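You operate a simulated robot arm through the tools that you are given. There is no shell and no other tool.

You run a simulated robot arm. Do the job below in one go: nothing can be reset, and whatever is moved stays where it is left.

## Task
On the ribbon wall, pull the brown paper to the 10 mark and the white paper to 5.
Fine: free each paper with the purple lever beside it and set that lever to ON again.

It is judged by the outcome, as a careful person would: the job done as asked, and still so three seconds after it is handed in. It fails if anything else is knocked over, pushed out of place, dropped, spilled or broken.

## Robot
A 7-joint arm with a fingered hand, fixed in place. Base frame: the origin is on the floor under the middle of its stand, x ahead of it, y to its left, z up. Readings come in cm, degrees, newtons and seconds.
It reaches about 116.4 cm from its shoulder. Its first joint turns from -166.0 to 166.0 degrees. Payload 4.7 kg.
Tool frame: the origin (TCP) lies between the finger pads and is the grasp point; the fingertips stand 3.6 cm ahead of it; z points along the fingers, y is the line along which they close. The gripper opens to 12 cm; its body begins 4.2 cm behind the TCP. The gripper is a hand of 5 fingers: y runs from the thumb to the fingers, the wrist lies at [-1.8, -12.2, -21] in the tool frame, and closing takes about 1.5 s.
Orientation is told as [roll, pitch, yaw] about the base's x, y, z axes, in that order, counted from this pose: with the fingers straight down and the wrist toward the robot, the tool's x, y and z point along [0, 1, 0], [1, 0, 0] and [0, 0, -1] of the base frame.

## Interface
- The arm moves only by the tool play_rows. Its arguments are lists of equal length, an entry for each row: "dp": the shift along the base's x, y, z in units of 20 mm (1.0 is 20 mm), a list of three; "dr": the turn, a rotation vector about the base's x, y, z in units of 6 degrees (1.0 is 6 degrees), a list of three. In form: {"dp": [[tx, ty, tz], ...], "dr": [[ax, ay, az], ...]}. A call has 1 to 20 rows; each row shifts and turns the commanded pose from where the row before left it. "hand" is the closure, from 0 (fully open) to 1 (shut), set as the call begins (left out, the last holds). A call with a number of a shift or a turn outside -1 to 1 is refused whole. Each row takes 0.2 s and may step no farther than 5 cm and 8.6 degrees from the row before; otherwise, or with a gripper value out of range, the whole call is refused. A pose out of reach is approached as far as the arm can. The call stops where the force on the tool passes 40 N (or 10 N more than at its start, if that is more) or the arm is blocked; 0.2 s more then pass. Each finger travels about 4.5 cm/s and halts on what it meets, pressing with about 26 N; the grip force reading is that of the motor and also rises with nothing between the fingers. The clock runs only during rows and for 0.2 s after the last one: add rows that do not move to give the fingers time. It gives the time, the measured TCP pose, the force on the tool (base axes), the opening and the grip force at its end, in the units of the frame above (readings bear some noise), with the torque about the TCP (base axes, N m) and any sound that the robot's microphone picked up.
- Cameras (640 x 400 px; columns grow to the right, rows downward): "scene" is fixed at [40.19, 50.46, 179.66]; the picture's right is [-0.89, -0.45, 0.00], its down [-0.21, 0.43, -0.88] and it looks along [0.40, -0.78, -0.48] (base axes); focal length 318 px, centre (320, 200). "wrist" rides on the gripper at [7.3, -9.1, -14.3] in the tool frame; the picture's right is [-0.80, 0.28, -0.53], its down [-0.53, -0.73, 0.42] and it looks along [-0.27, 0.62, 0.74] (tool axes); focal length 234 px, centre (320, 200). There is no depth. A picture from a camera that has moved, and an enlarged one, comes with that camera's place and axes in the base frame and with its lens. The place of the scene camera against the robot may be out by one fixed shift of up to 1.2 cm in any direction.
- capture(camera): a new picture of that camera. The clock stands still meanwhile.
- finger_targets(index, middle, ring, little, thumb_bend, thumb_turn): sets how far each is bent, from 0 (flat) to 100 (curled in); at 30 the hand is open as for a grip, at 70 the pads meet at the TCP. One left out holds its place. A second passes; each finger stops where it meets its share of the squeeze, and holds until it gets a number again. A gripper value or a shape takes the hand back. It gives what a move gives, with no picture; readings hold the bend of each and the force on index, middle, ring, little, thumb and palm. thumb_turn goes from beside the hand (0) to across from the fingers (100), as for a grip.
- grasp_type(shape): the hand has 5 fingers and takes this shape, open, in about a second: jaw (thumb against the fingers, like two jaws); tri (thumb and two fingers); tip (a fingertip pinch); poke (one finger out to press); point (the index stretched); flat (the hand flat); cup (the hand cupped); fist (a fist). The gripper value then closes the fingers along that shape, each until it touches; the sizes above hold for jaw. It gives what a move gives, with no picture.
- inspect(camera, box): a new picture of the part [left, top, right, bottom] of that camera's present view, enlarged. The clock stands still meanwhile.
- sign_off(): hands the job in; it is judged then, once.

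Nothing tells you positions but the pictures and the camera data. Unless the task says otherwise, let go and move clear before handing in.

The tools are called after "Call:" as a command line: name --argument value ..., lists and objects as JSON in quotes. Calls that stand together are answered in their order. play_rows: Moves the arm, as the interface text tells. Its arguments: {"type":"object","properties":{"dp":{"type":"array"},"dr":{"type":"array"},"hand":{"type":"number"}},"required":["dp","dr"]} The other tools are called the same way: grasp_type (shape) gives the hand a shape; finger_targets (index, middle, ring, little, thumb_bend, thumb_turn) moves the fingers one by one; capture (camera) takes a picture; inspect (camera, box) takes an enlarged picture of a part of a camera's view; sign_off () hands the job in.

At the start:

```text
time: 0.0
position: [52.12, -12.3, 147.75]
tcp_rot: [-0.1, 0.0, 0.0]
ft_force: [0.1, 0.8, 0.3]
torque: [-0.01, -0.02, -0.02]
opening: 11.95
grip_force: 0.1
shape: jaw
bend: [30.0, 30.0, 30.0, 30.0, 30.0, 98.0]
finger forces: [0.0, 0.0, 0.1, 0.0, 0.0, 0.0]
```

scene: 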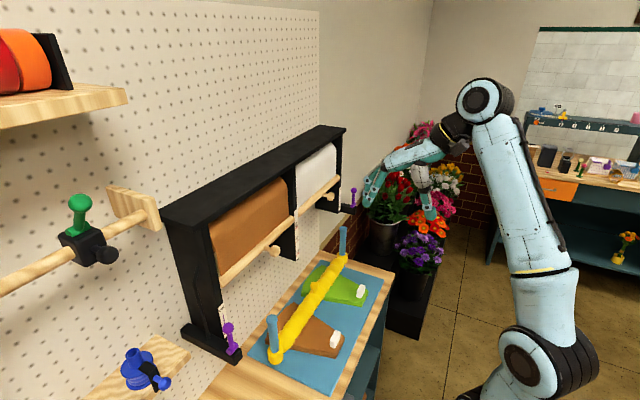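
wrist: 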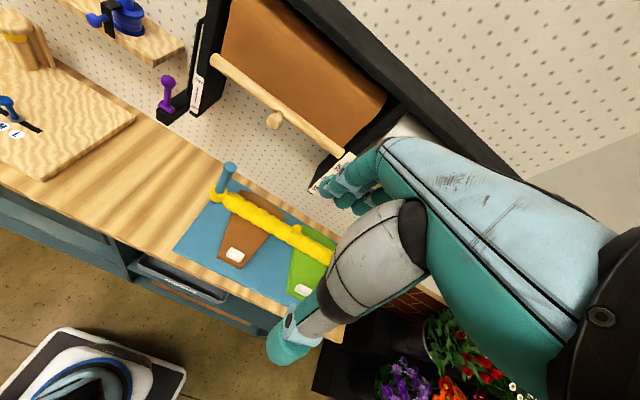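

I see a black wall frame with a brown paper roll and a white paper roll, each ending in a wooden bar with a knob, and a purple lever at each outer end. I'll look closer before moving.

Call:
inspect --camera "scene" --box '[150, 110, 390, 260]'

Call:
inspect --camera "scene" --box '[180, 260, 300, 370]'

Call:
inspect --camera "scene" --box '[280, 130, 380, 270]'

Call:
inspect --camera "wrist" --box '[140, 0, 440, 200]'

```text
2.67 times, centred on (270, 185) of scene
camera zoom: at [40.19, 50.46, 179.66], right [-0.89, -0.45, 0.0], down [-0.21, 0.43, -0.88], along [0.4, -0.78, -0.48], focal length 848 px, centre (453, 240)
```

zoom: 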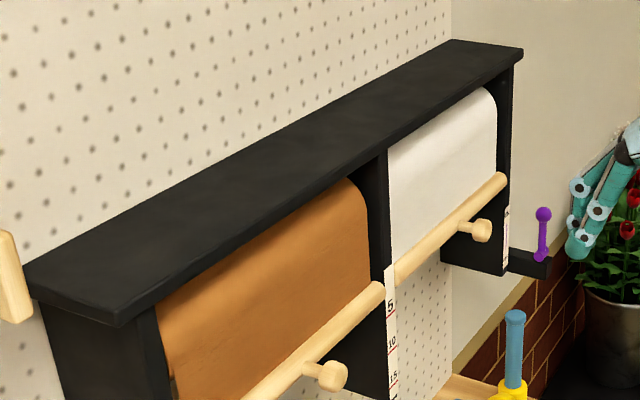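

```text
3.64 times, centred on (240, 315) of scene
camera zoom: at [40.19, 50.46, 179.66], right [-0.89, -0.45, 0.0], down [-0.21, 0.43, -0.88], along [0.4, -0.78, -0.48], focal length 1156 px, centre (611, -218)
```

zoom: 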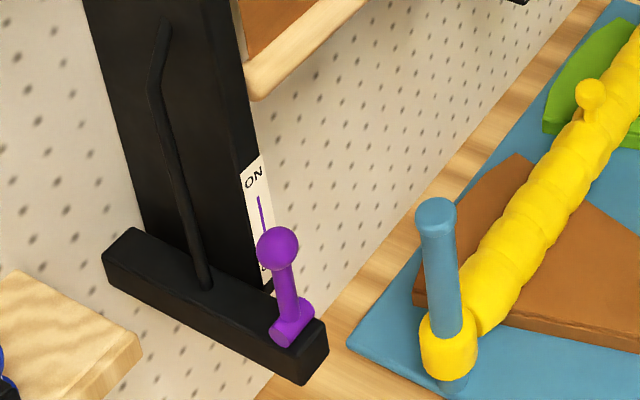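

```text
2.86 times, centred on (330, 200) of scene
camera zoom: at [40.19, 50.46, 179.66], right [-0.89, -0.45, 0.0], down [-0.21, 0.43, -0.88], along [0.4, -0.78, -0.48], focal length 908 px, centre (291, 200)
```

zoom: 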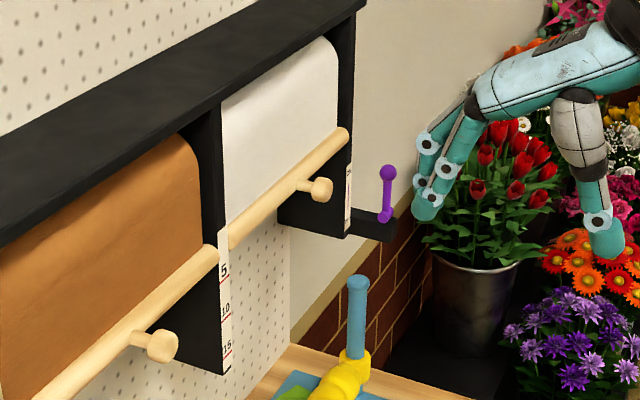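

```text
2.00 times, centred on (290, 100) of wrist
camera zoom: at [42.95, -4.9, 162.19], right [0.28, -0.8, 0.53], down [-0.73, -0.53, -0.42], along [0.62, -0.27, -0.74], focal length 468 px, centre (380, 400)
```

zoom: 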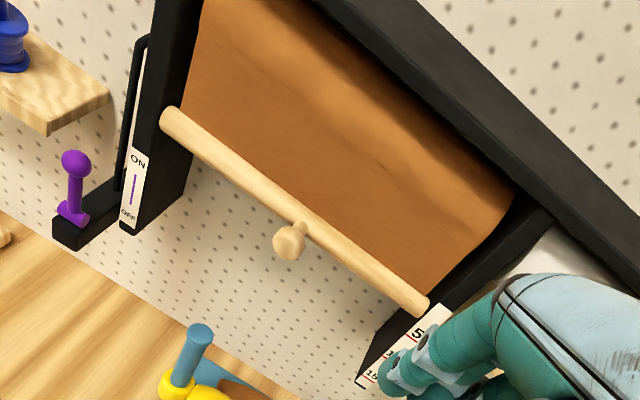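

The levers look upright (ON) with OFF at pivot height, and one ruler sits on the centre post. I'll zoom in on the labels and ruler to be sure.

Call:
inspect --camera "scene" --box '[325, 165, 365, 220]'

Call:
inspect --camera "scene" --box '[270, 200, 320, 270]'

Call:
inspect --camera "scene" --box '[205, 295, 255, 370]'

Call:
inspect --camera "wrist" --box '[290, 130, 380, 210]'

Call:
inspect --camera "wrist" --box '[140, 50, 240, 130]'

```text
7.27 times, centred on (345, 192) of scene
camera zoom: at [40.19, 50.46, 179.66], right [-0.89, -0.45, 0.0], down [-0.21, 0.43, -0.88], along [0.4, -0.78, -0.48], focal length 2312 px, centre (138, 254)
```

zoom: 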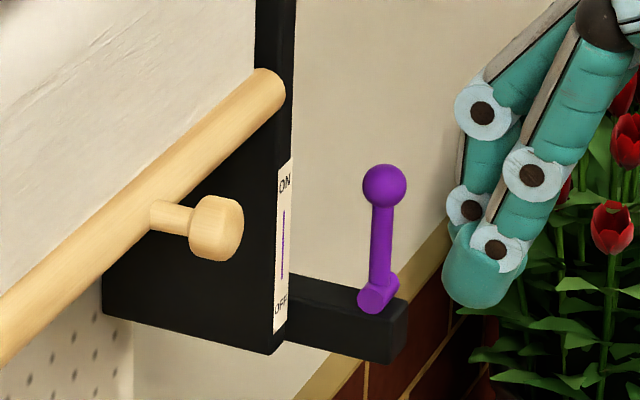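

```text
5.71 times, centred on (295, 235) of scene
camera zoom: at [40.19, 50.46, 179.66], right [-0.89, -0.45, 0.0], down [-0.21, 0.43, -0.88], along [0.4, -0.78, -0.48], focal length 1817 px, centre (463, 0)
```

zoom: 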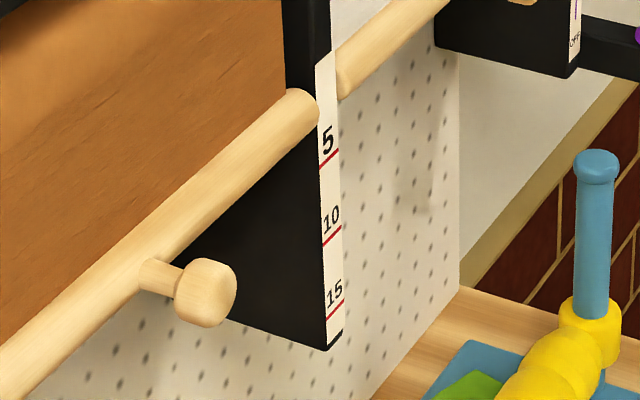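

```text
5.33 times, centred on (230, 332) of scene
camera zoom: at [40.19, 50.46, 179.66], right [-0.89, -0.45, 0.0], down [-0.21, 0.43, -0.88], along [0.4, -0.78, -0.48], focal length 1696 px, centre (800, -507)
```

zoom: 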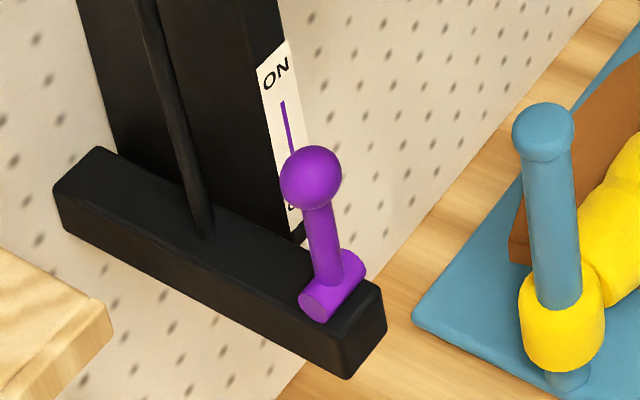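

```text
5.00 times, centred on (335, 170) of wrist
camera zoom: at [42.95, -4.9, 162.19], right [0.28, -0.8, 0.53], down [-0.73, -0.53, -0.42], along [0.62, -0.27, -0.74], focal length 1171 px, centre (245, 350)
```

zoom: 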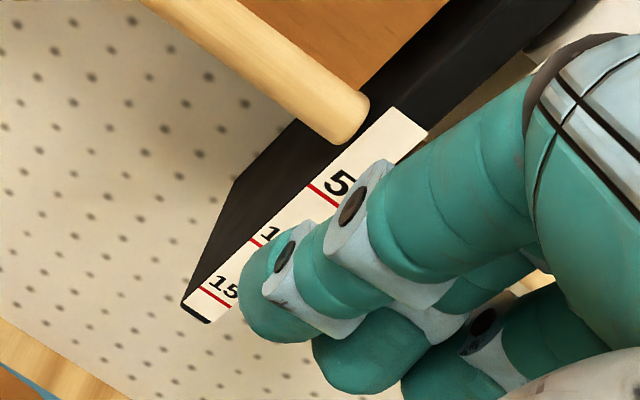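

```text
5.00 times, centred on (190, 90) of wrist
camera zoom: at [42.95, -4.9, 162.19], right [0.28, -0.8, 0.53], down [-0.73, -0.53, -0.42], along [0.62, -0.27, -0.74], focal length 1171 px, centre (970, 750)
```

zoom: 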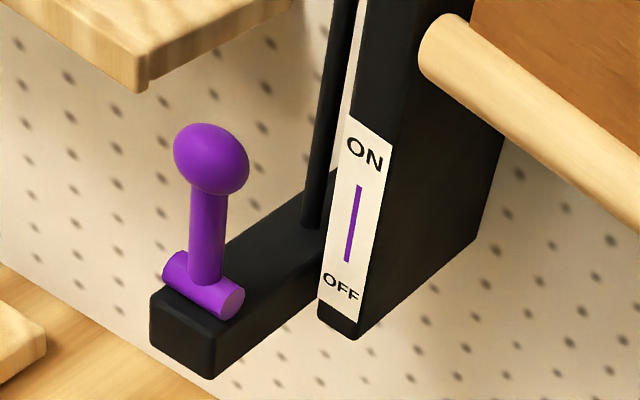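

The ruler's red lines are the marks: the bars are now at 0, with 5 and 10 about 5 cm and 10 cm lower. Both levers stand upright at ON. I place the left lever knob near (79, 18, 123) and the brown bar's knob near (80, -2, 130). First I'll turn the hand so it points at the wall and closes sideways.

Call:
play_rows --dp '[[-0.3, 0, 0], [-0.3, 0, 0], [-0.3, 0, 0], [-0.3, 0, 0], [-0.3, 0, 0], [0, 0, 0], [0, 0, 0], [0, 0, 0], [0, 0, 0], [0, 0, 0], [0, 0, 0], [0, 0, 0], [0, 0, 0], [0, 0, 0], [0, 0, 0]]' --dr '[[0, 0, -1], [0, 0, -1], [0, 0, -1], [0, 0, -1], [0, 0, -1], [0, 0, -1], [0, 0, -1], [0, 0, -1], [0, 0, -1], [0, 0, -1], [0, 0, -1], [0, 0, -1], [0, 0, -1], [0, 0, -1], [0, 0, -1]]'

```text
time: 3.2
position: [50.03, -12.37, 141.98]
tcp_rot: [0.0, -0.1, -81.1]
ft_force: [0.2, 0.1, 0.4]
torque: [0.0, 0.01, 0.02]
opening: 12.0
grip_force: 0.1
shape: jaw
bend: [30.0, 30.0, 30.0, 30.0, 30.0, 98.0]
finger forces: [0.0, 0.0, 0.0, 0.1, 0.0, 0.0]
out of reach, approached as far as the arm can: row 12, 13, 14, 15
```

The arm met its reach limit while the hand pointed straight down that high. I'll pitch the hand forward, which lowers the wrist, and come down a little.

Call:
play_rows --dp '[[-0.3, 0, -0.5], [-0.3, 0, -0.5], [-0.3, 0, -0.5], [-0.3, 0, -0.5], [-0.3, 0, -0.5], [0, 0, -0.5], [0, 0, -0.5], [0, 0, -0.5], [0, 0, -0.5], [0, 0, -0.5]]' --dr '[[0, -1, 0], [0, -1, 0], [0, -1, 0], [0, -1, 0], [0, -1, 0], [0, -1, 0], [0, -1, 0], [0, -1, 0], [0, -1, 0], [0, -1, 0]]'

Call:
capture --camera "scene"

Call:
capture --camera "wrist"

```text
time: 5.4
position: [47.06, -12.44, 132.02]
tcp_rot: [59.8, -7.8, -85.5]
ft_force: [0.0, -0.4, -1.1]
torque: [-0.01, 0.01, -0.01]
opening: 11.99
grip_force: 0.0
shape: jaw
bend: [30.0, 30.0, 30.0, 30.0, 30.0, 98.0]
finger forces: [0.0, 0.0, 0.1, 0.1, 0.0, 0.1]
```

```text
taken
```

scene: 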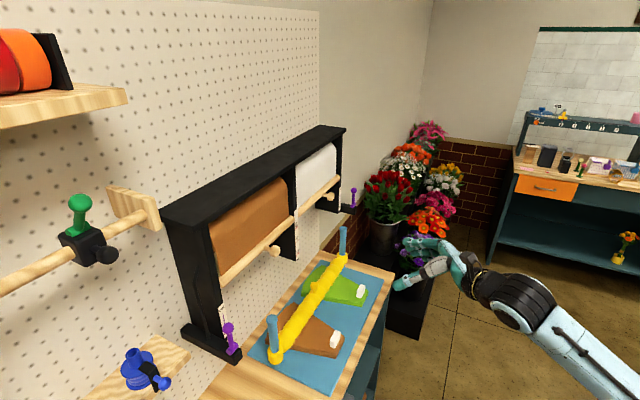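

```text
taken
camera wrist: at [37.46, -2.18, 144.21], right [-0.83, -0.4, -0.39], down [0.05, 0.64, -0.77], along [0.56, -0.65, -0.51], focal length 234 px, centre (320, 200)
```

wrist: 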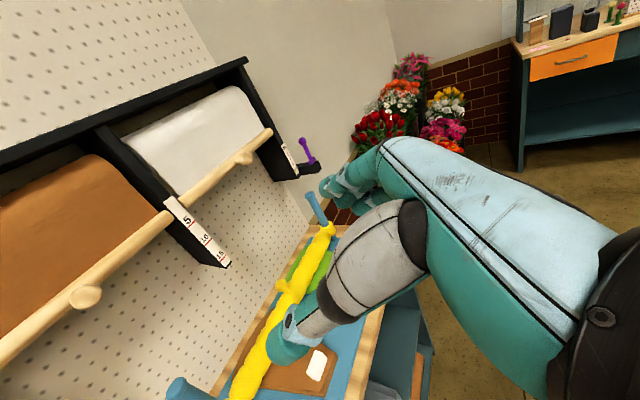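

The hand now points partly forward. I'll finish turning it so it points straight at the wall and closes along y, then move to in front of the left lever.

Call:
play_rows --dp '[[0, 0.8, -0.2], [0, 0.8, -0.2], [0, 0.8, -0.2], [0, 0.8, -0.2], [0, 0.8, -0.2], [0.2, 0.8, -0.2], [0.2, 0.8, -0.2], [0.5, 0.8, -0.2], [0.5, 0.8, -0.2], [0.5, 0.8, -0.2], [0.5, 0.8, -0.2], [0.5, 0.8, -0.2], [0.5, 0.8, -0.2], [0.5, 0.8, -0.2], [0.5, 0.8, -0.2], [0.5, 0.8, -0.2], [0.5, 0.8, -0.2], [0.5, 0.8, -0.2]]' --dr '[[0, -1, 0], [0, -1, 0], [0, -1, 0], [0, -1, 0], [0, -1, 0], [0.75, 0, 0], [0.75, 0, 0], [0, 0, 0], [0, 0, 0], [0, 0, 0], [0, 0, 0], [0, 0, 0], [0, 0, 0], [0, 0, 0], [0, 0, 0], [0, 0, 0], [0, 0, 0], [0, 0, 0]]'

Call:
capture --camera "scene"

Call:
capture --camera "wrist"

```text
time: 9.2
position: [59.39, 15.65, 123.48]
tcp_rot: [83.4, -0.5, -88.7]
ft_force: [-1.4, 0.4, 0.6]
torque: [0.03, -0.02, 0.03]
opening: 11.97
grip_force: 0.0
shape: jaw
bend: [30.0, 30.0, 30.0, 30.0, 30.0, 98.0]
finger forces: [0.1, 0.1, 0.0, 0.1, 0.0, 0.0]
out of reach, approached as far as the arm can: row 1, 2, 4
```

```text
taken
```

scene: 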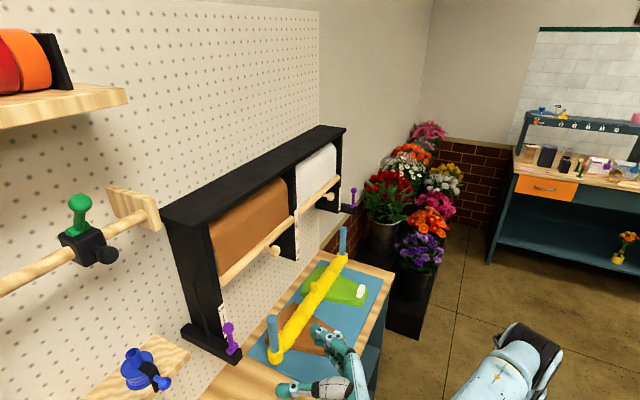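

```text
taken
camera wrist: at [45.67, 24.63, 132.4], right [-0.61, -0.3, -0.74], down [0.34, 0.74, -0.58], along [0.72, -0.61, -0.34], focal length 234 px, centre (320, 200)
```

wrist: 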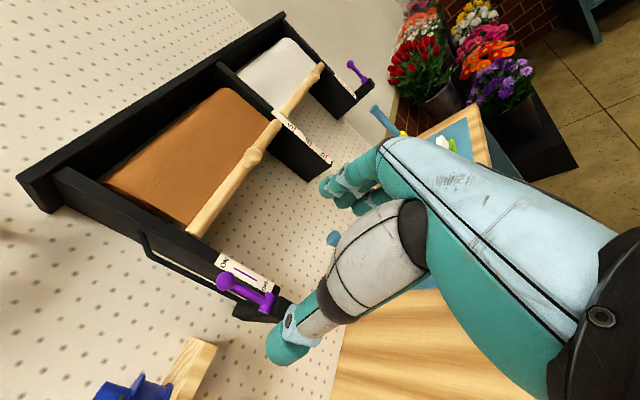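

The hand is now in front of the left lever, pointing at the wall. I'll zoom in to fix the lever's place from this nearer view.

Call:
inspect --camera "wrist" --box '[180, 220, 340, 370]'

Call:
inspect --camera "scene" --box '[190, 280, 390, 400]'

```text
2.67 times, centred on (260, 295) of wrist
camera zoom: at [45.67, 24.63, 132.4], right [-0.61, -0.3, -0.74], down [0.34, 0.74, -0.58], along [0.72, -0.61, -0.34], focal length 624 px, centre (480, -53)
```

zoom: 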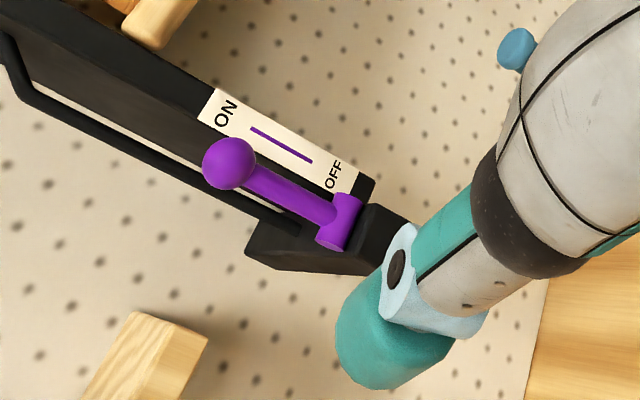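

```text
3.20 times, centred on (290, 340) of scene
camera zoom: at [40.19, 50.46, 179.66], right [-0.89, -0.45, 0.0], down [-0.21, 0.43, -0.88], along [0.4, -0.78, -0.48], focal length 1017 px, centre (416, -248)
```

zoom: 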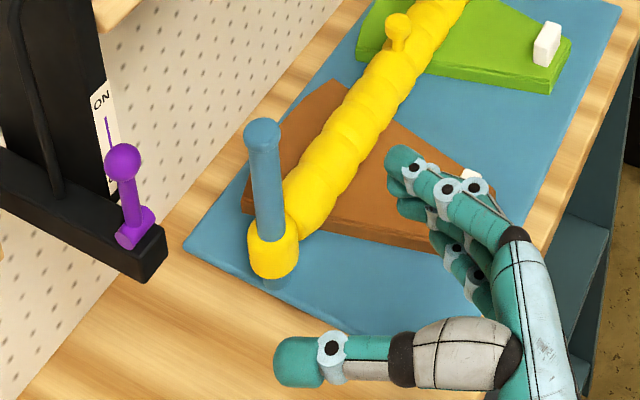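

The lever knob is near (78.3, 18, 124), and the hand is open with the thumb on the left and fingers on the right. I'll approach to about 10 cm short and look again.

Call:
play_rows --dp '[[0.6, 0.2, 0.04], [0.6, 0.2, 0.04], [0.6, 0.2, 0.04], [0.6, 0.2, 0.04], [0.6, 0.2, 0.04], [0.6, 0.2, 0.04], [0.6, 0, 0]]' --dr '[[0, 0, 0], [0, 0, 0], [0, 0, 0], [0, 0, 0], [0, 0, 0], [0, 0, 0], [0, 0, 0]]'

Call:
inspect --camera "scene" --box '[190, 280, 350, 400]'

Call:
capture --camera "wrist"

```text
time: 10.8
position: [67.64, 18.08, 124.03]
tcp_rot: [83.3, -0.6, -88.7]
ft_force: [0.2, 0.4, 0.2]
torque: [0.02, 0.0, 0.01]
opening: 12.01
grip_force: 0.0
shape: jaw
bend: [30.0, 30.0, 30.0, 30.0, 30.0, 98.0]
finger forces: [0.0, 0.0, 0.0, 0.0, 0.0, 0.0]
```

```text
3.33 times, centred on (270, 340) of scene
camera zoom: at [40.19, 50.46, 179.66], right [-0.89, -0.45, 0.0], down [-0.21, 0.43, -0.88], along [0.4, -0.78, -0.48], focal length 1060 px, centre (487, -267)
```

zoom: 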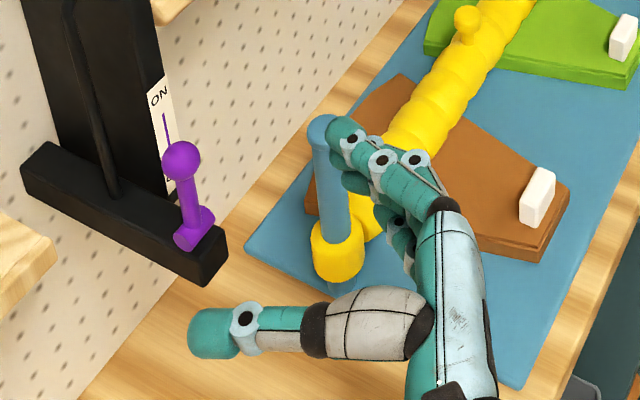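

```text
taken
camera wrist: at [53.91, 26.99, 132.95], right [-0.61, -0.3, -0.73], down [0.34, 0.74, -0.58], along [0.72, -0.61, -0.34], focal length 234 px, centre (320, 200)
```

wrist: 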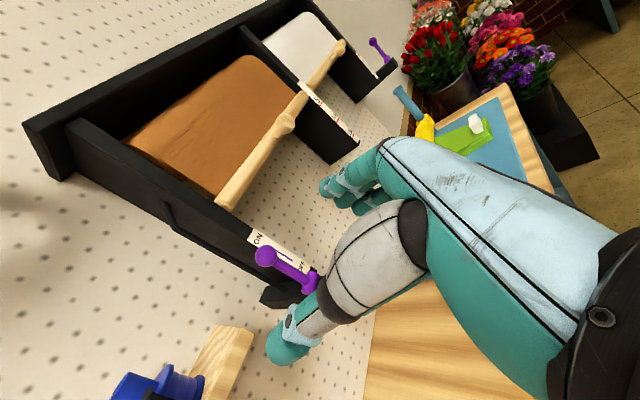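

From the nearer views the knob is about (78.1, 17.7, 125), between thumb and fingers. I'll move in with the hand open and check before closing.

Call:
play_rows --dp '[[0.5, 0, 0.1], [0.5, 0, 0.1], [0.5, -0.1, 0.1], [0.5, -0.1, 0.1], [0.5, 0, 0.1], [0.5, 0, 0], [0.5, 0, 0], [0.5, 0, 0], [0.5, 0, 0]]' --dr '[[0, 0, 0], [0, 0, 0], [0, 0, 0], [0, 0, 0], [0, 0, 0], [0, 0, 0], [0, 0, 0], [0, 0, 0], [0, 0, 0]]'

Call:
inspect --camera "scene" --box '[190, 280, 350, 400]'

Call:
capture --camera "wrist"

```text
time: 12.8
position: [76.65, 17.52, 125.07]
tcp_rot: [83.4, -0.4, -88.7]
ft_force: [0.0, -0.3, 0.9]
torque: [-0.01, -0.02, 0.03]
opening: 12.01
grip_force: 0.1
shape: jaw
bend: [30.0, 30.0, 30.0, 30.0, 30.0, 98.0]
finger forces: [0.1, 0.1, 0.0, 0.0, 0.0, 0.0]
```

```text
3.33 times, centred on (270, 340) of scene
camera zoom: at [40.19, 50.46, 179.66], right [-0.89, -0.45, 0.0], down [-0.21, 0.43, -0.88], along [0.4, -0.78, -0.48], focal length 1060 px, centre (487, -267)
```

zoom: 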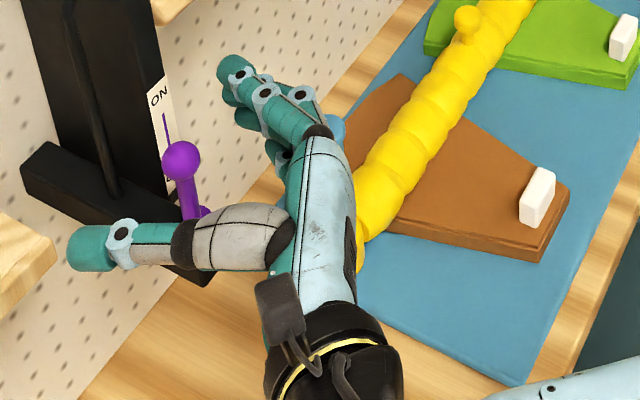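

```text
taken
camera wrist: at [62.97, 26.6, 133.96], right [-0.61, -0.3, -0.74], down [0.34, 0.74, -0.58], along [0.72, -0.61, -0.34], focal length 234 px, centre (320, 200)
```

wrist: 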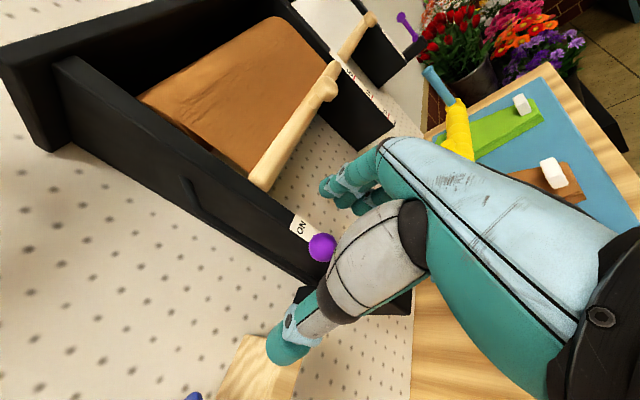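

The knob lies at (78.1, 17.7, 125.1), almost at the grasp point. I'll go 1 cm further in and close on it.

Call:
play_rows --dp '[[0.3, 0.05, 0], [0.2, 0.05, 0]]' --dr '[[0, 0, 0], [0, 0, 0]]'

Call:
play_rows --dp '[[0, 0, 0], [0, 0, 0], [0, 0, 0], [0, 0, 0], [0, 0, 0], [0, 0, 0], [0, 0, 0], [0, 0, 0]]' --dr '[[0, 0, 0], [0, 0, 0], [0, 0, 0], [0, 0, 0], [0, 0, 0], [0, 0, 0], [0, 0, 0], [0, 0, 0]]' --hand 0.9

Call:
inspect --camera "scene" --box '[190, 280, 350, 400]'

Call:
capture --camera "wrist"

```text
time: 13.4
position: [77.63, 18.03, 125.14]
tcp_rot: [83.3, -0.5, -88.7]
ft_force: [-0.4, -0.1, 0.3]
torque: [0.04, 0.0, 0.02]
opening: 11.99
grip_force: 0.1
shape: jaw
bend: [30.0, 30.0, 30.0, 30.0, 30.0, 98.0]
finger forces: [0.1, 0.1, 0.0, 0.0, 0.0, 0.0]
```

```text
time: 15.2
position: [77.61, 17.65, 125.08]
tcp_rot: [83.3, -0.6, -88.7]
ft_force: [-0.2, 0.4, -0.3]
torque: [0.02, -0.02, 0.03]
opening: 1.22
grip_force: 0.0
shape: jaw
bend: [72.0, 64.0, 63.0, 61.0, 73.0, 100.0]
finger forces: [0.0, 0.0, 0.0, 0.1, 0.0, 0.0]
```

```text
3.33 times, centred on (270, 340) of scene
camera zoom: at [40.19, 50.46, 179.66], right [-0.89, -0.45, 0.0], down [-0.21, 0.43, -0.88], along [0.4, -0.78, -0.48], focal length 1060 px, centre (487, -267)
```

zoom: 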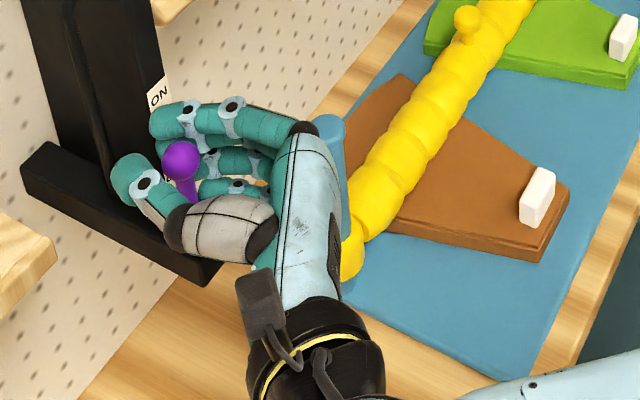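

```text
taken
camera wrist: at [63.93, 26.8, 133.96], right [-0.61, -0.3, -0.73], down [0.34, 0.74, -0.58], along [0.72, -0.61, -0.34], focal length 234 px, centre (320, 200)
```

wrist: 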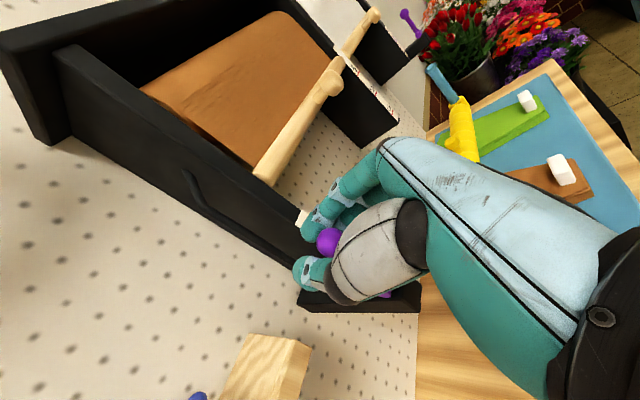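

The fingers have closed around the knob but the readings show little force. I'll zoom in to see whether the knob is really held.

Call:
inspect --camera "wrist" --box '[270, 170, 430, 320]'

Call:
inspect --camera "scene" --box '[210, 295, 280, 355]'

```text
2.67 times, centred on (350, 245) of wrist
camera zoom: at [63.93, 26.8, 133.96], right [-0.61, -0.3, -0.73], down [0.34, 0.74, -0.58], along [0.72, -0.61, -0.34], focal length 624 px, centre (240, 80)
```

zoom: 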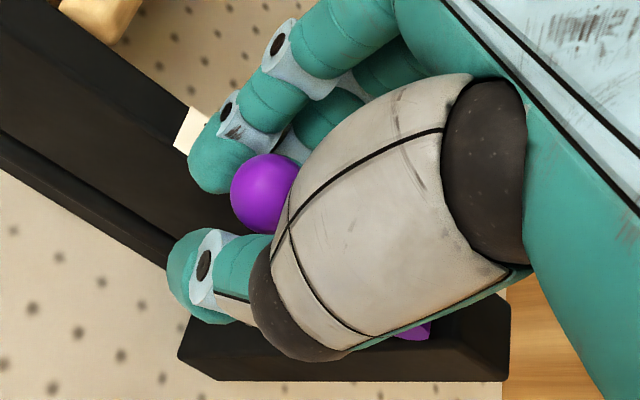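

```text
6.67 times, centred on (245, 325) of scene
camera zoom: at [40.19, 50.46, 179.66], right [-0.89, -0.45, 0.0], down [-0.21, 0.43, -0.88], along [0.4, -0.78, -0.48], focal length 2119 px, centre (820, -633)
```

zoom: 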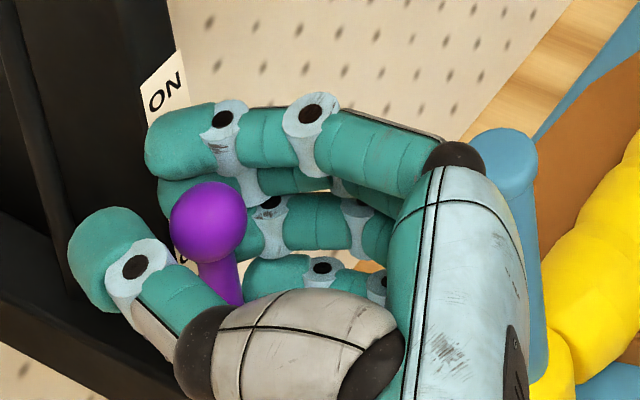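

The index and middle tips wrap behind the knob with the thumb on the other side, so it is caged. I'll pull it back along the first part of its arc and see whether the lever tips.

Call:
play_rows --dp '[[-0.61, 0, -0.05], [-0.59, 0, -0.16], [-0.55, 0, -0.26], [-0.5, 0, -0.35]]' --dr '[[0, 0, 0], [0, 0, 0], [0, 0, 0], [0, 0, 0]]'

Call:
inspect --camera "scene" --box '[210, 285, 310, 375]'

Call:
inspect --camera "wrist" --box '[250, 170, 430, 330]'

```text
time: 16.2
position: [73.15, 17.83, 123.32]
tcp_rot: [83.4, -0.6, -88.7]
ft_force: [0.2, -1.9, 0.7]
torque: [-0.03, -0.01, -0.01]
opening: 1.23
grip_force: 0.1
shape: jaw
bend: [72.0, 64.0, 63.0, 61.0, 73.0, 100.0]
finger forces: [0.0, 0.8, 0.0, 0.1, 0.1, 0.1]
```

```text
4.44 times, centred on (260, 330) of scene
camera zoom: at [40.19, 50.46, 179.66], right [-0.89, -0.45, 0.0], down [-0.21, 0.43, -0.88], along [0.4, -0.78, -0.48], focal length 1413 px, centre (587, -378)
```

zoom: 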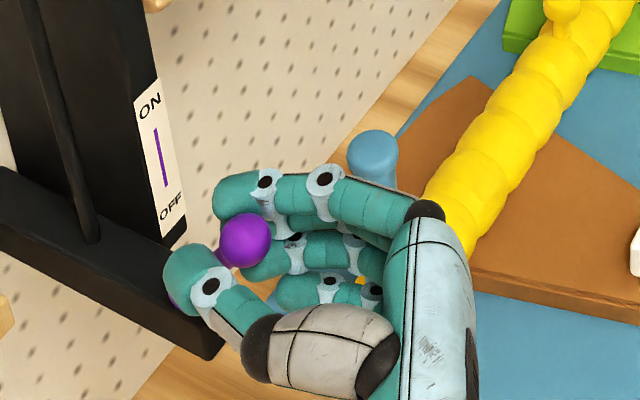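

```text
2.50 times, centred on (340, 250) of wrist
camera zoom: at [59.53, 26.83, 132.27], right [-0.61, -0.3, -0.73], down [0.34, 0.74, -0.58], along [0.72, -0.61, -0.34], focal length 585 px, centre (270, 75)
```

zoom: 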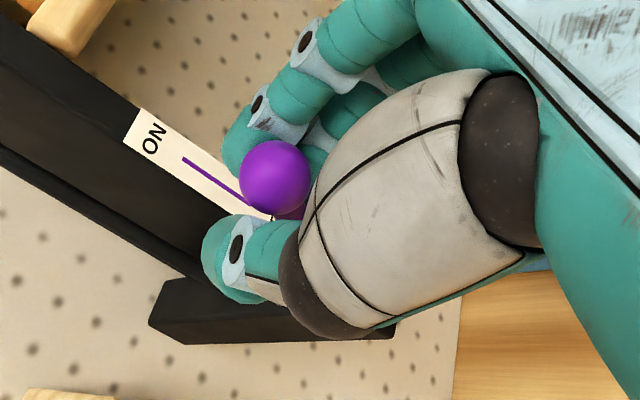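

The lever tips toward the robot with the knob in the cage. I'll follow the rest of the arc down to horizontal.

Call:
play_rows --dp '[[-0.43, 0, -0.43], [-0.35, 0, -0.5], [-0.26, 0, -0.55], [-0.16, 0, -0.59]]' --dr '[[0, 0, 0], [0, 0, 0], [0, 0, 0], [0, 0, 0]]'

Call:
inspect --camera "scene" --box '[210, 285, 310, 375]'

Call:
inspect --camera "wrist" --box '[250, 170, 430, 330]'

```text
time: 17.2
position: [70.67, 17.8, 119.41]
tcp_rot: [83.4, -0.6, -88.7]
ft_force: [-1.8, -0.5, -0.5]
torque: [-0.01, 0.01, 0.06]
opening: 1.23
grip_force: 0.1
shape: jaw
bend: [72.0, 64.0, 63.0, 61.0, 73.0, 100.0]
finger forces: [0.1, 0.1, 0.0, 0.0, 0.0, 0.1]
```

```text
4.44 times, centred on (260, 330) of scene
camera zoom: at [40.19, 50.46, 179.66], right [-0.89, -0.45, 0.0], down [-0.21, 0.43, -0.88], along [0.4, -0.78, -0.48], focal length 1413 px, centre (587, -378)
```

zoom: 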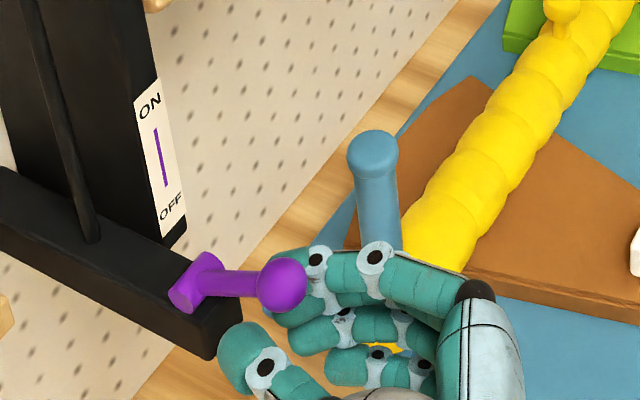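

```text
2.50 times, centred on (340, 250) of wrist
camera zoom: at [57.04, 26.83, 128.19], right [-0.61, -0.3, -0.73], down [0.34, 0.74, -0.58], along [0.72, -0.61, -0.34], focal length 585 px, centre (270, 75)
```

zoom: 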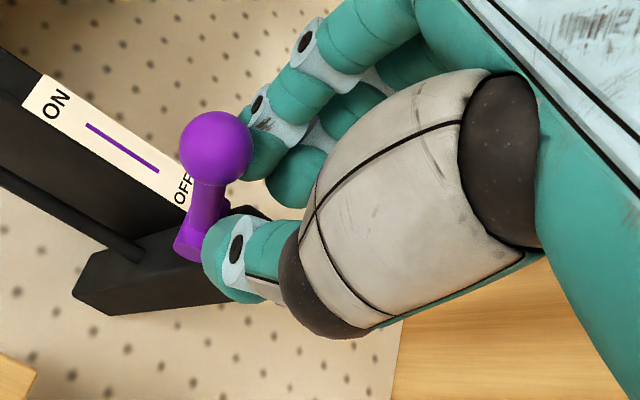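

The knob slipped out above the fingers, leaving the lever at about 58° with its knob near (72.2, 17.8, 121.9). The thumb meets the fingers lower than the knob, so I'll open, come up so that the thumb is level with it, and grip again.

Call:
play_rows --dp '[[0, 0, 0], [0, 0, 0], [0, 0, 0], [0, 0, 0]]' --dr '[[0, 0, 0], [0, 0, 0], [0, 0, 0], [0, 0, 0]]' --hand 0.4

Call:
play_rows --dp '[[0.2, 0, 0.5], [0.2, 0, 0.5], [0, 0, 0.5], [0, 0, 0.5], [0, 0, 0.3]]' --dr '[[0, 0, 0], [0, 0, 0], [0, 0, 0], [0, 0, 0], [0, 0, 0]]'

Call:
inspect --camera "scene" --box '[210, 285, 310, 375]'

Call:
inspect --camera "wrist" --box '[250, 170, 430, 330]'

```text
time: 18.2
position: [70.84, 17.84, 119.31]
tcp_rot: [83.2, -0.5, -88.7]
ft_force: [0.2, 0.1, 0.9]
torque: [0.02, -0.03, -0.02]
opening: 7.12
grip_force: 0.0
shape: jaw
bend: [74.0, 41.0, 38.0, 42.0, 66.0, 100.0]
finger forces: [0.0, 0.0, 0.0, 0.0, 0.0, 0.0]
```

```text
time: 19.4
position: [71.38, 17.68, 123.87]
tcp_rot: [83.3, -0.5, -88.7]
ft_force: [0.6, 1.2, -0.9]
torque: [-0.03, 0.03, -0.06]
opening: 7.16
grip_force: 0.0
shape: jaw
bend: [74.0, 41.0, 38.0, 42.0, 66.0, 100.0]
finger forces: [0.0, 0.0, 0.0, 0.0, 0.0, 0.0]
```

```text
4.44 times, centred on (260, 330) of scene
camera zoom: at [40.19, 50.46, 179.66], right [-0.89, -0.45, 0.0], down [-0.21, 0.43, -0.88], along [0.4, -0.78, -0.48], focal length 1413 px, centre (587, -378)
```

zoom: 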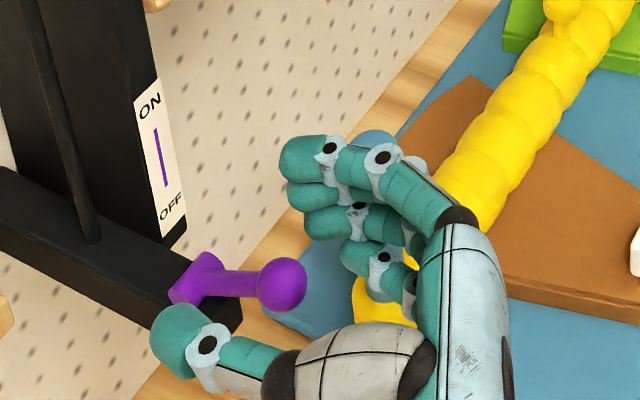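

```text
2.50 times, centred on (340, 250) of wrist
camera zoom: at [57.77, 26.77, 132.77], right [-0.61, -0.3, -0.73], down [0.34, 0.74, -0.58], along [0.72, -0.61, -0.34], focal length 585 px, centre (270, 75)
```

zoom: 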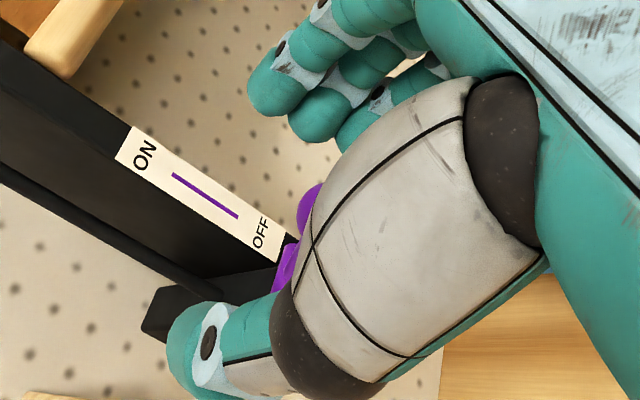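

The thumb is left of the knob and the fingers are right of it. I'll close on it and see whether it's a firm pinch this time.

Call:
play_rows --dp '[[0.1, 0, 0], [0, 0, 0], [0, 0, 0], [0, 0, 0], [0, 0, 0], [0, 0, 0], [0, 0, 0]]' --dr '[[0, 0, 0], [0, 0, 0], [0, 0, 0], [0, 0, 0], [0, 0, 0], [0, 0, 0], [0, 0, 0]]' --hand 0.95

Call:
inspect --camera "scene" --box '[210, 285, 310, 375]'

Call:
inspect --camera "wrist" --box '[250, 170, 430, 330]'

```text
time: 21.0
position: [71.7, 17.72, 123.87]
tcp_rot: [83.3, -0.5, -88.8]
ft_force: [-1.7, -1.6, -0.6]
torque: [-0.04, 0.04, -0.01]
opening: 0.6
grip_force: 0.1
shape: jaw
bend: [71.0, 67.0, 66.0, 65.0, 72.0, 100.0]
finger forces: [0.0, 0.0, 1.0, 0.0, 0.1, 0.1]
```

```text
4.44 times, centred on (260, 330) of scene
camera zoom: at [40.19, 50.46, 179.66], right [-0.89, -0.45, 0.0], down [-0.21, 0.43, -0.88], along [0.4, -0.78, -0.48], focal length 1413 px, centre (587, -378)
```

zoom: 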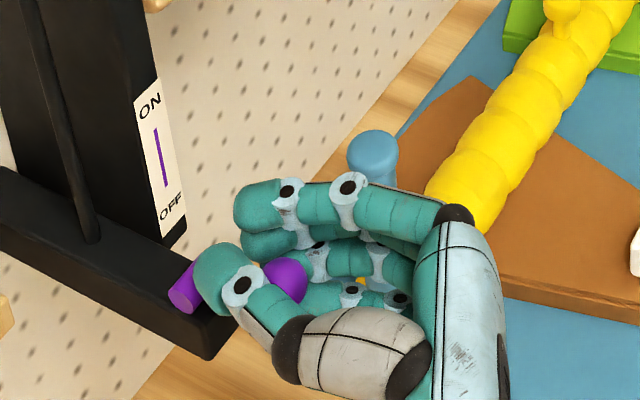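

```text
2.50 times, centred on (340, 250) of wrist
camera zoom: at [58.0, 26.76, 132.77], right [-0.61, -0.3, -0.73], down [0.34, 0.74, -0.58], along [0.72, -0.61, -0.34], focal length 585 px, centre (270, 75)
```

zoom: 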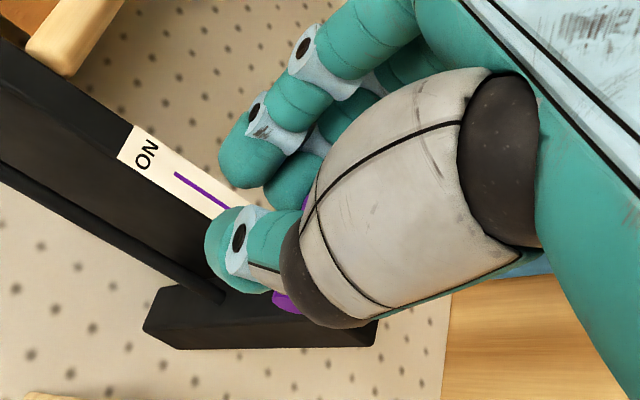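

The knob now sits inside the closed hand with the thumb lying over the stalk. I'll press down gently in small steps toward OFF.

Call:
play_rows --dp '[[-0.05, 0, -0.3], [-0.05, 0, -0.3], [-0.1, 0, -0.3], [-0.1, 0, -0.3], [-0.1, 0, -0.3]]' --dr '[[0, 0, 0], [0, 0, 0], [0, 0, 0], [0, 0, 0], [0, 0, 0]]'

Call:
inspect --camera "scene" --box '[210, 285, 310, 375]'

Call:
inspect --camera "wrist" --box '[250, 170, 430, 330]'

```text
time: 22.2
position: [71.02, 17.88, 120.87]
tcp_rot: [83.4, -0.5, -88.8]
ft_force: [1.7, -2.0, 2.4]
torque: [0.04, -0.05, -0.04]
opening: 0.61
grip_force: 0.0
shape: jaw
bend: [71.0, 67.0, 67.0, 65.0, 72.0, 100.0]
finger forces: [3.7, 0.1, 0.0, 0.1, 0.2, 0.1]
```

```text
4.44 times, centred on (260, 330) of scene
camera zoom: at [40.19, 50.46, 179.66], right [-0.89, -0.45, 0.0], down [-0.21, 0.43, -0.88], along [0.4, -0.78, -0.48], focal length 1413 px, centre (587, -378)
```

zoom: 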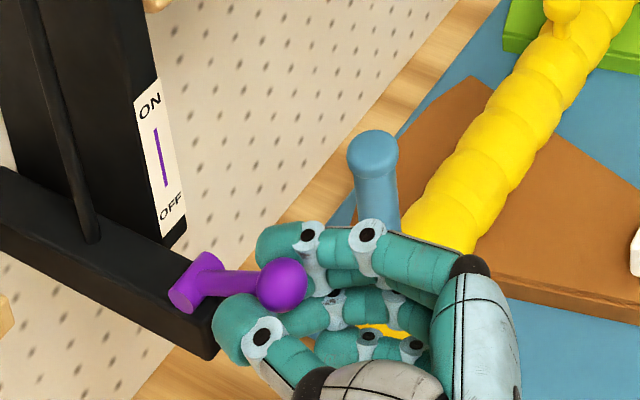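

```text
2.50 times, centred on (340, 250) of wrist
camera zoom: at [57.26, 26.83, 129.81], right [-0.61, -0.3, -0.74], down [0.34, 0.74, -0.58], along [0.72, -0.61, -0.34], focal length 585 px, centre (270, 75)
```

zoom: 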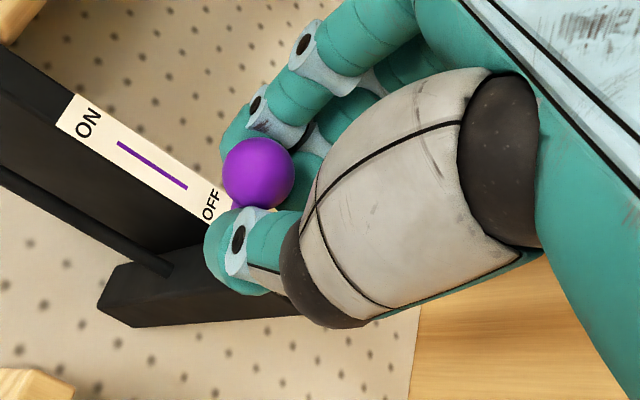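

The lever did not move further; it's still at about 58° and the hand just slid past it. That might be its OFF stop, so I'll open, back away and look at the lever clearly.

Call:
play_rows --dp '[[0, 0, 0], [0, 0, 0], [0, 0, 0], [0, 0, 0], [0, 0, 0], [-0.4, 0, 0], [-0.6, 0, 0], [-0.8, 0, 0], [-0.8, 0, 0], [-0.8, 0, 0], [-0.8, 0, 0]]' --dr '[[0, 0, 0], [0, 0, 0], [0, 0, 0], [0, 0, 0], [0, 0, 0], [0, 0, 0], [0, 0, 0], [0, 0, 0], [0, 0, 0], [0, 0, 0], [0, 0, 0]]' --hand 0.1

Call:
grasp_type --shape "poke"

Call:
inspect --camera "scene" --box '[200, 270, 360, 400]'

Call:
capture --camera "wrist"

```text
time: 24.6
position: [62.42, 17.69, 120.86]
tcp_rot: [83.3, -0.6, -88.7]
ft_force: [-0.3, 0.1, 0.3]
torque: [0.03, 0.0, -0.02]
opening: 10.75
grip_force: 0.1
shape: jaw
bend: [27.0, 32.0, 31.0, 31.0, 41.0, 98.0]
finger forces: [0.0, 0.0, 0.1, 0.0, 0.0, 0.0]
```

```text
time: 25.5
position: [62.46, 17.77, 120.76]
tcp_rot: [83.2, -0.5, -88.7]
ft_force: [0.4, 0.3, -0.4]
torque: [0.02, 0.01, -0.04]
opening: 0.02
grip_force: 0.0
shape: poke
bend: [70.0, 70.0, 99.0, 99.0, 100.0, 100.0]
finger forces: [0.1, 0.1, 0.1, 0.0, 0.0, 0.0]
```

```text
3.08 times, centred on (280, 335) of scene
camera zoom: at [40.19, 50.46, 179.66], right [-0.89, -0.45, 0.0], down [-0.21, 0.43, -0.88], along [0.4, -0.78, -0.48], focal length 978 px, centre (443, -215)
```

zoom: 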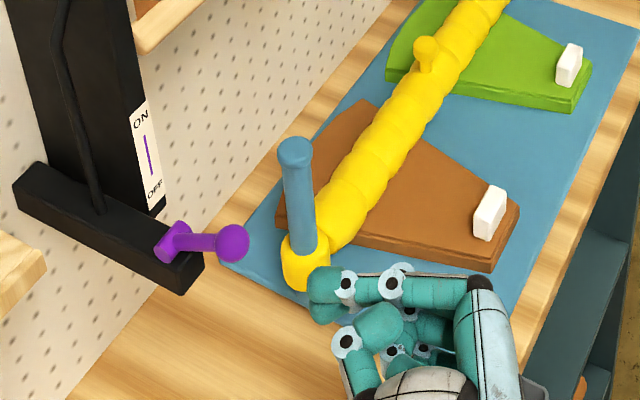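

```text
taken
camera wrist: at [48.81, 26.68, 129.65], right [-0.61, -0.3, -0.73], down [0.34, 0.74, -0.58], along [0.72, -0.61, -0.34], focal length 234 px, centre (320, 200)
```

wrist: 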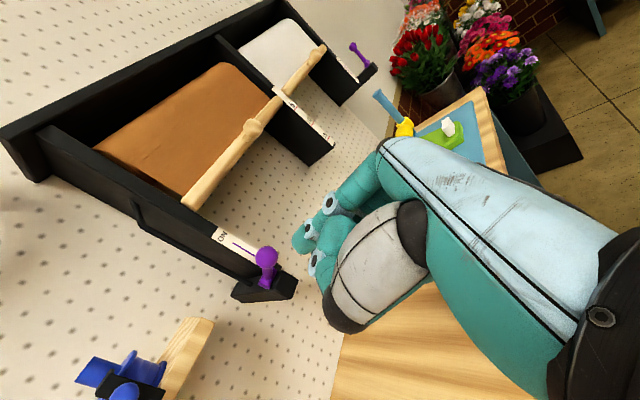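

The lever rests at about 57° from upright. I'll try the "point" shape to get one straight finger for pressing on it.

Call:
grasp_type --shape "point"

Call:
inspect --camera "scene" --box '[200, 270, 360, 400]'

Call:
capture --camera "wrist"

```text
time: 26.4
position: [62.49, 17.82, 120.87]
tcp_rot: [83.3, -0.5, -88.7]
ft_force: [0.5, -0.5, -0.2]
torque: [0.02, 0.0, 0.01]
opening: 0.02
grip_force: 0.1
shape: point
bend: [19.0, 100.0, 100.0, 100.0, 98.0, 88.0]
finger forces: [0.1, 0.1, 0.0, 0.1, 0.1, 0.0]
```

```text
3.08 times, centred on (280, 335) of scene
camera zoom: at [40.19, 50.46, 179.66], right [-0.89, -0.45, 0.0], down [-0.21, 0.43, -0.88], along [0.4, -0.78, -0.48], focal length 978 px, centre (443, -215)
```

zoom: 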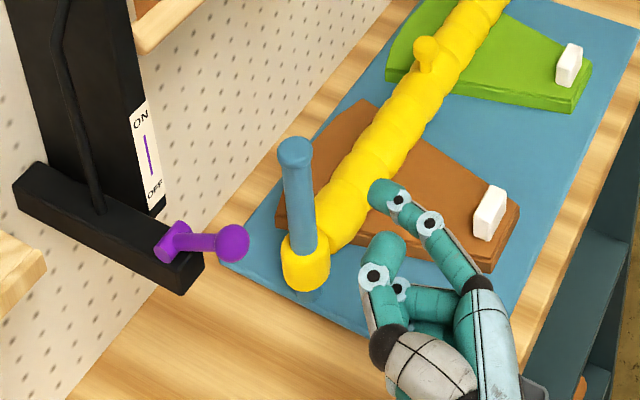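

```text
taken
camera wrist: at [48.81, 26.68, 129.65], right [-0.61, -0.3, -0.73], down [0.34, 0.74, -0.58], along [0.72, -0.61, -0.34], focal length 234 px, centre (320, 200)
```

wrist: 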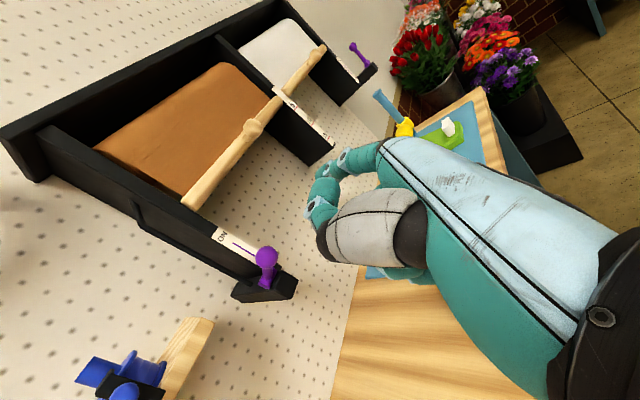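

The index finger is now stretched forward. I'll zoom in to place its tip relative to the hand.

Call:
inspect --camera "wrist" --box '[280, 120, 440, 300]'

Call:
inspect --camera "scene" --box '[270, 300, 370, 400]'

```text
2.22 times, centred on (360, 210) of wrist
camera zoom: at [48.81, 26.68, 129.65], right [-0.61, -0.3, -0.73], down [0.34, 0.74, -0.58], along [0.72, -0.61, -0.34], focal length 520 px, centre (231, 178)
```

zoom: 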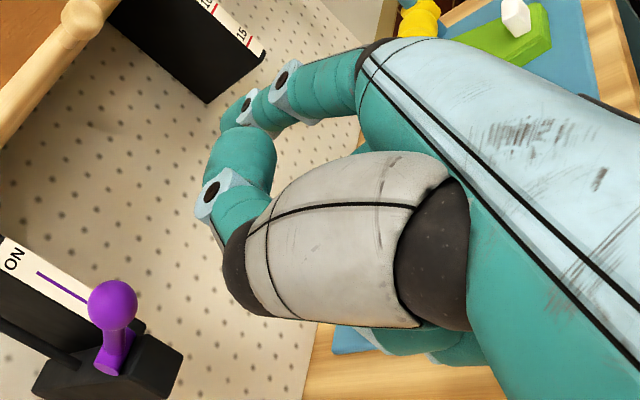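

```text
4.00 times, centred on (320, 350) of scene
camera zoom: at [40.19, 50.46, 179.66], right [-0.89, -0.45, 0.0], down [-0.21, 0.43, -0.88], along [0.4, -0.78, -0.48], focal length 1272 px, centre (320, -400)
```

zoom: 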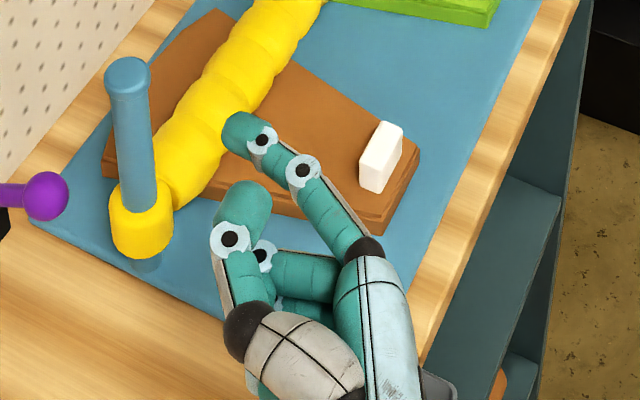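

The index tip is about 2.4 cm ahead of the grasp point, 7.4 cm to its right and 2.3 cm above it. I'll bring it over the knob so I can press straight down and test whether the lever goes further.

Call:
play_rows --dp '[[0, 0.3, 0.5], [0, 0.5, 0.5], [0, 0.7, 0.5], [0, 0.7, 0], [0, 0.7, 0], [0, 0.7, 0], [0.5, 0, 0], [0.7, 0, 0], [0.7, 0, 0], [0.7, 0, 0], [0.7, 0, 0], [0.7, 0, 0]]' --dr '[[0, 0, 0], [0, 0, 0], [0, 0, 0], [0, 0, 0], [0, 0, 0], [0, 0, 0], [0, 0, 0], [0, 0, 0], [0, 0, 0], [0, 0, 0], [0, 0, 0], [0, 0, 0]]'

Call:
inspect --camera "scene" --box '[200, 270, 360, 400]'

Call:
inspect --camera "wrist" --box '[240, 120, 440, 300]'

```text
time: 29.0
position: [70.56, 25.07, 123.9]
tcp_rot: [83.4, -0.5, -88.8]
ft_force: [0.2, 0.4, -0.3]
torque: [-0.01, 0.02, 0.01]
opening: 0.0
grip_force: 0.0
shape: point
bend: [19.0, 100.0, 100.0, 100.0, 98.0, 88.0]
finger forces: [0.1, 0.0, 0.1, 0.1, 0.0, 0.0]
```

```text
3.08 times, centred on (280, 335) of scene
camera zoom: at [40.19, 50.46, 179.66], right [-0.89, -0.45, 0.0], down [-0.21, 0.43, -0.88], along [0.4, -0.78, -0.48], focal length 978 px, centre (443, -215)
```

zoom: 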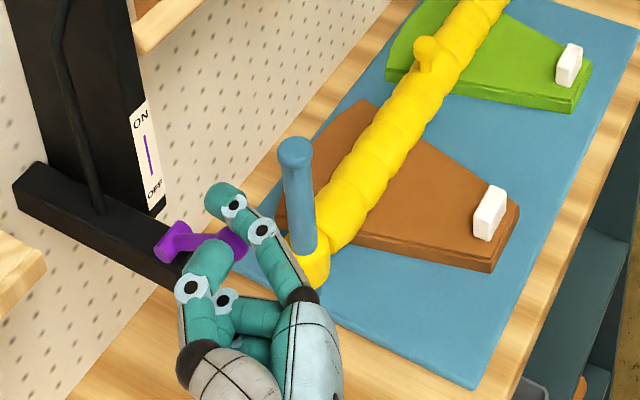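

```text
2.22 times, centred on (340, 210) of wrist
camera zoom: at [56.84, 34.0, 132.79], right [-0.61, -0.3, -0.73], down [0.34, 0.74, -0.58], along [0.72, -0.61, -0.34], focal length 520 px, centre (276, 178)
```

zoom: 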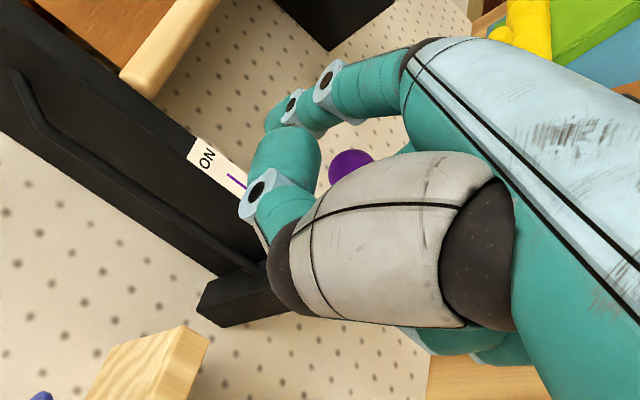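

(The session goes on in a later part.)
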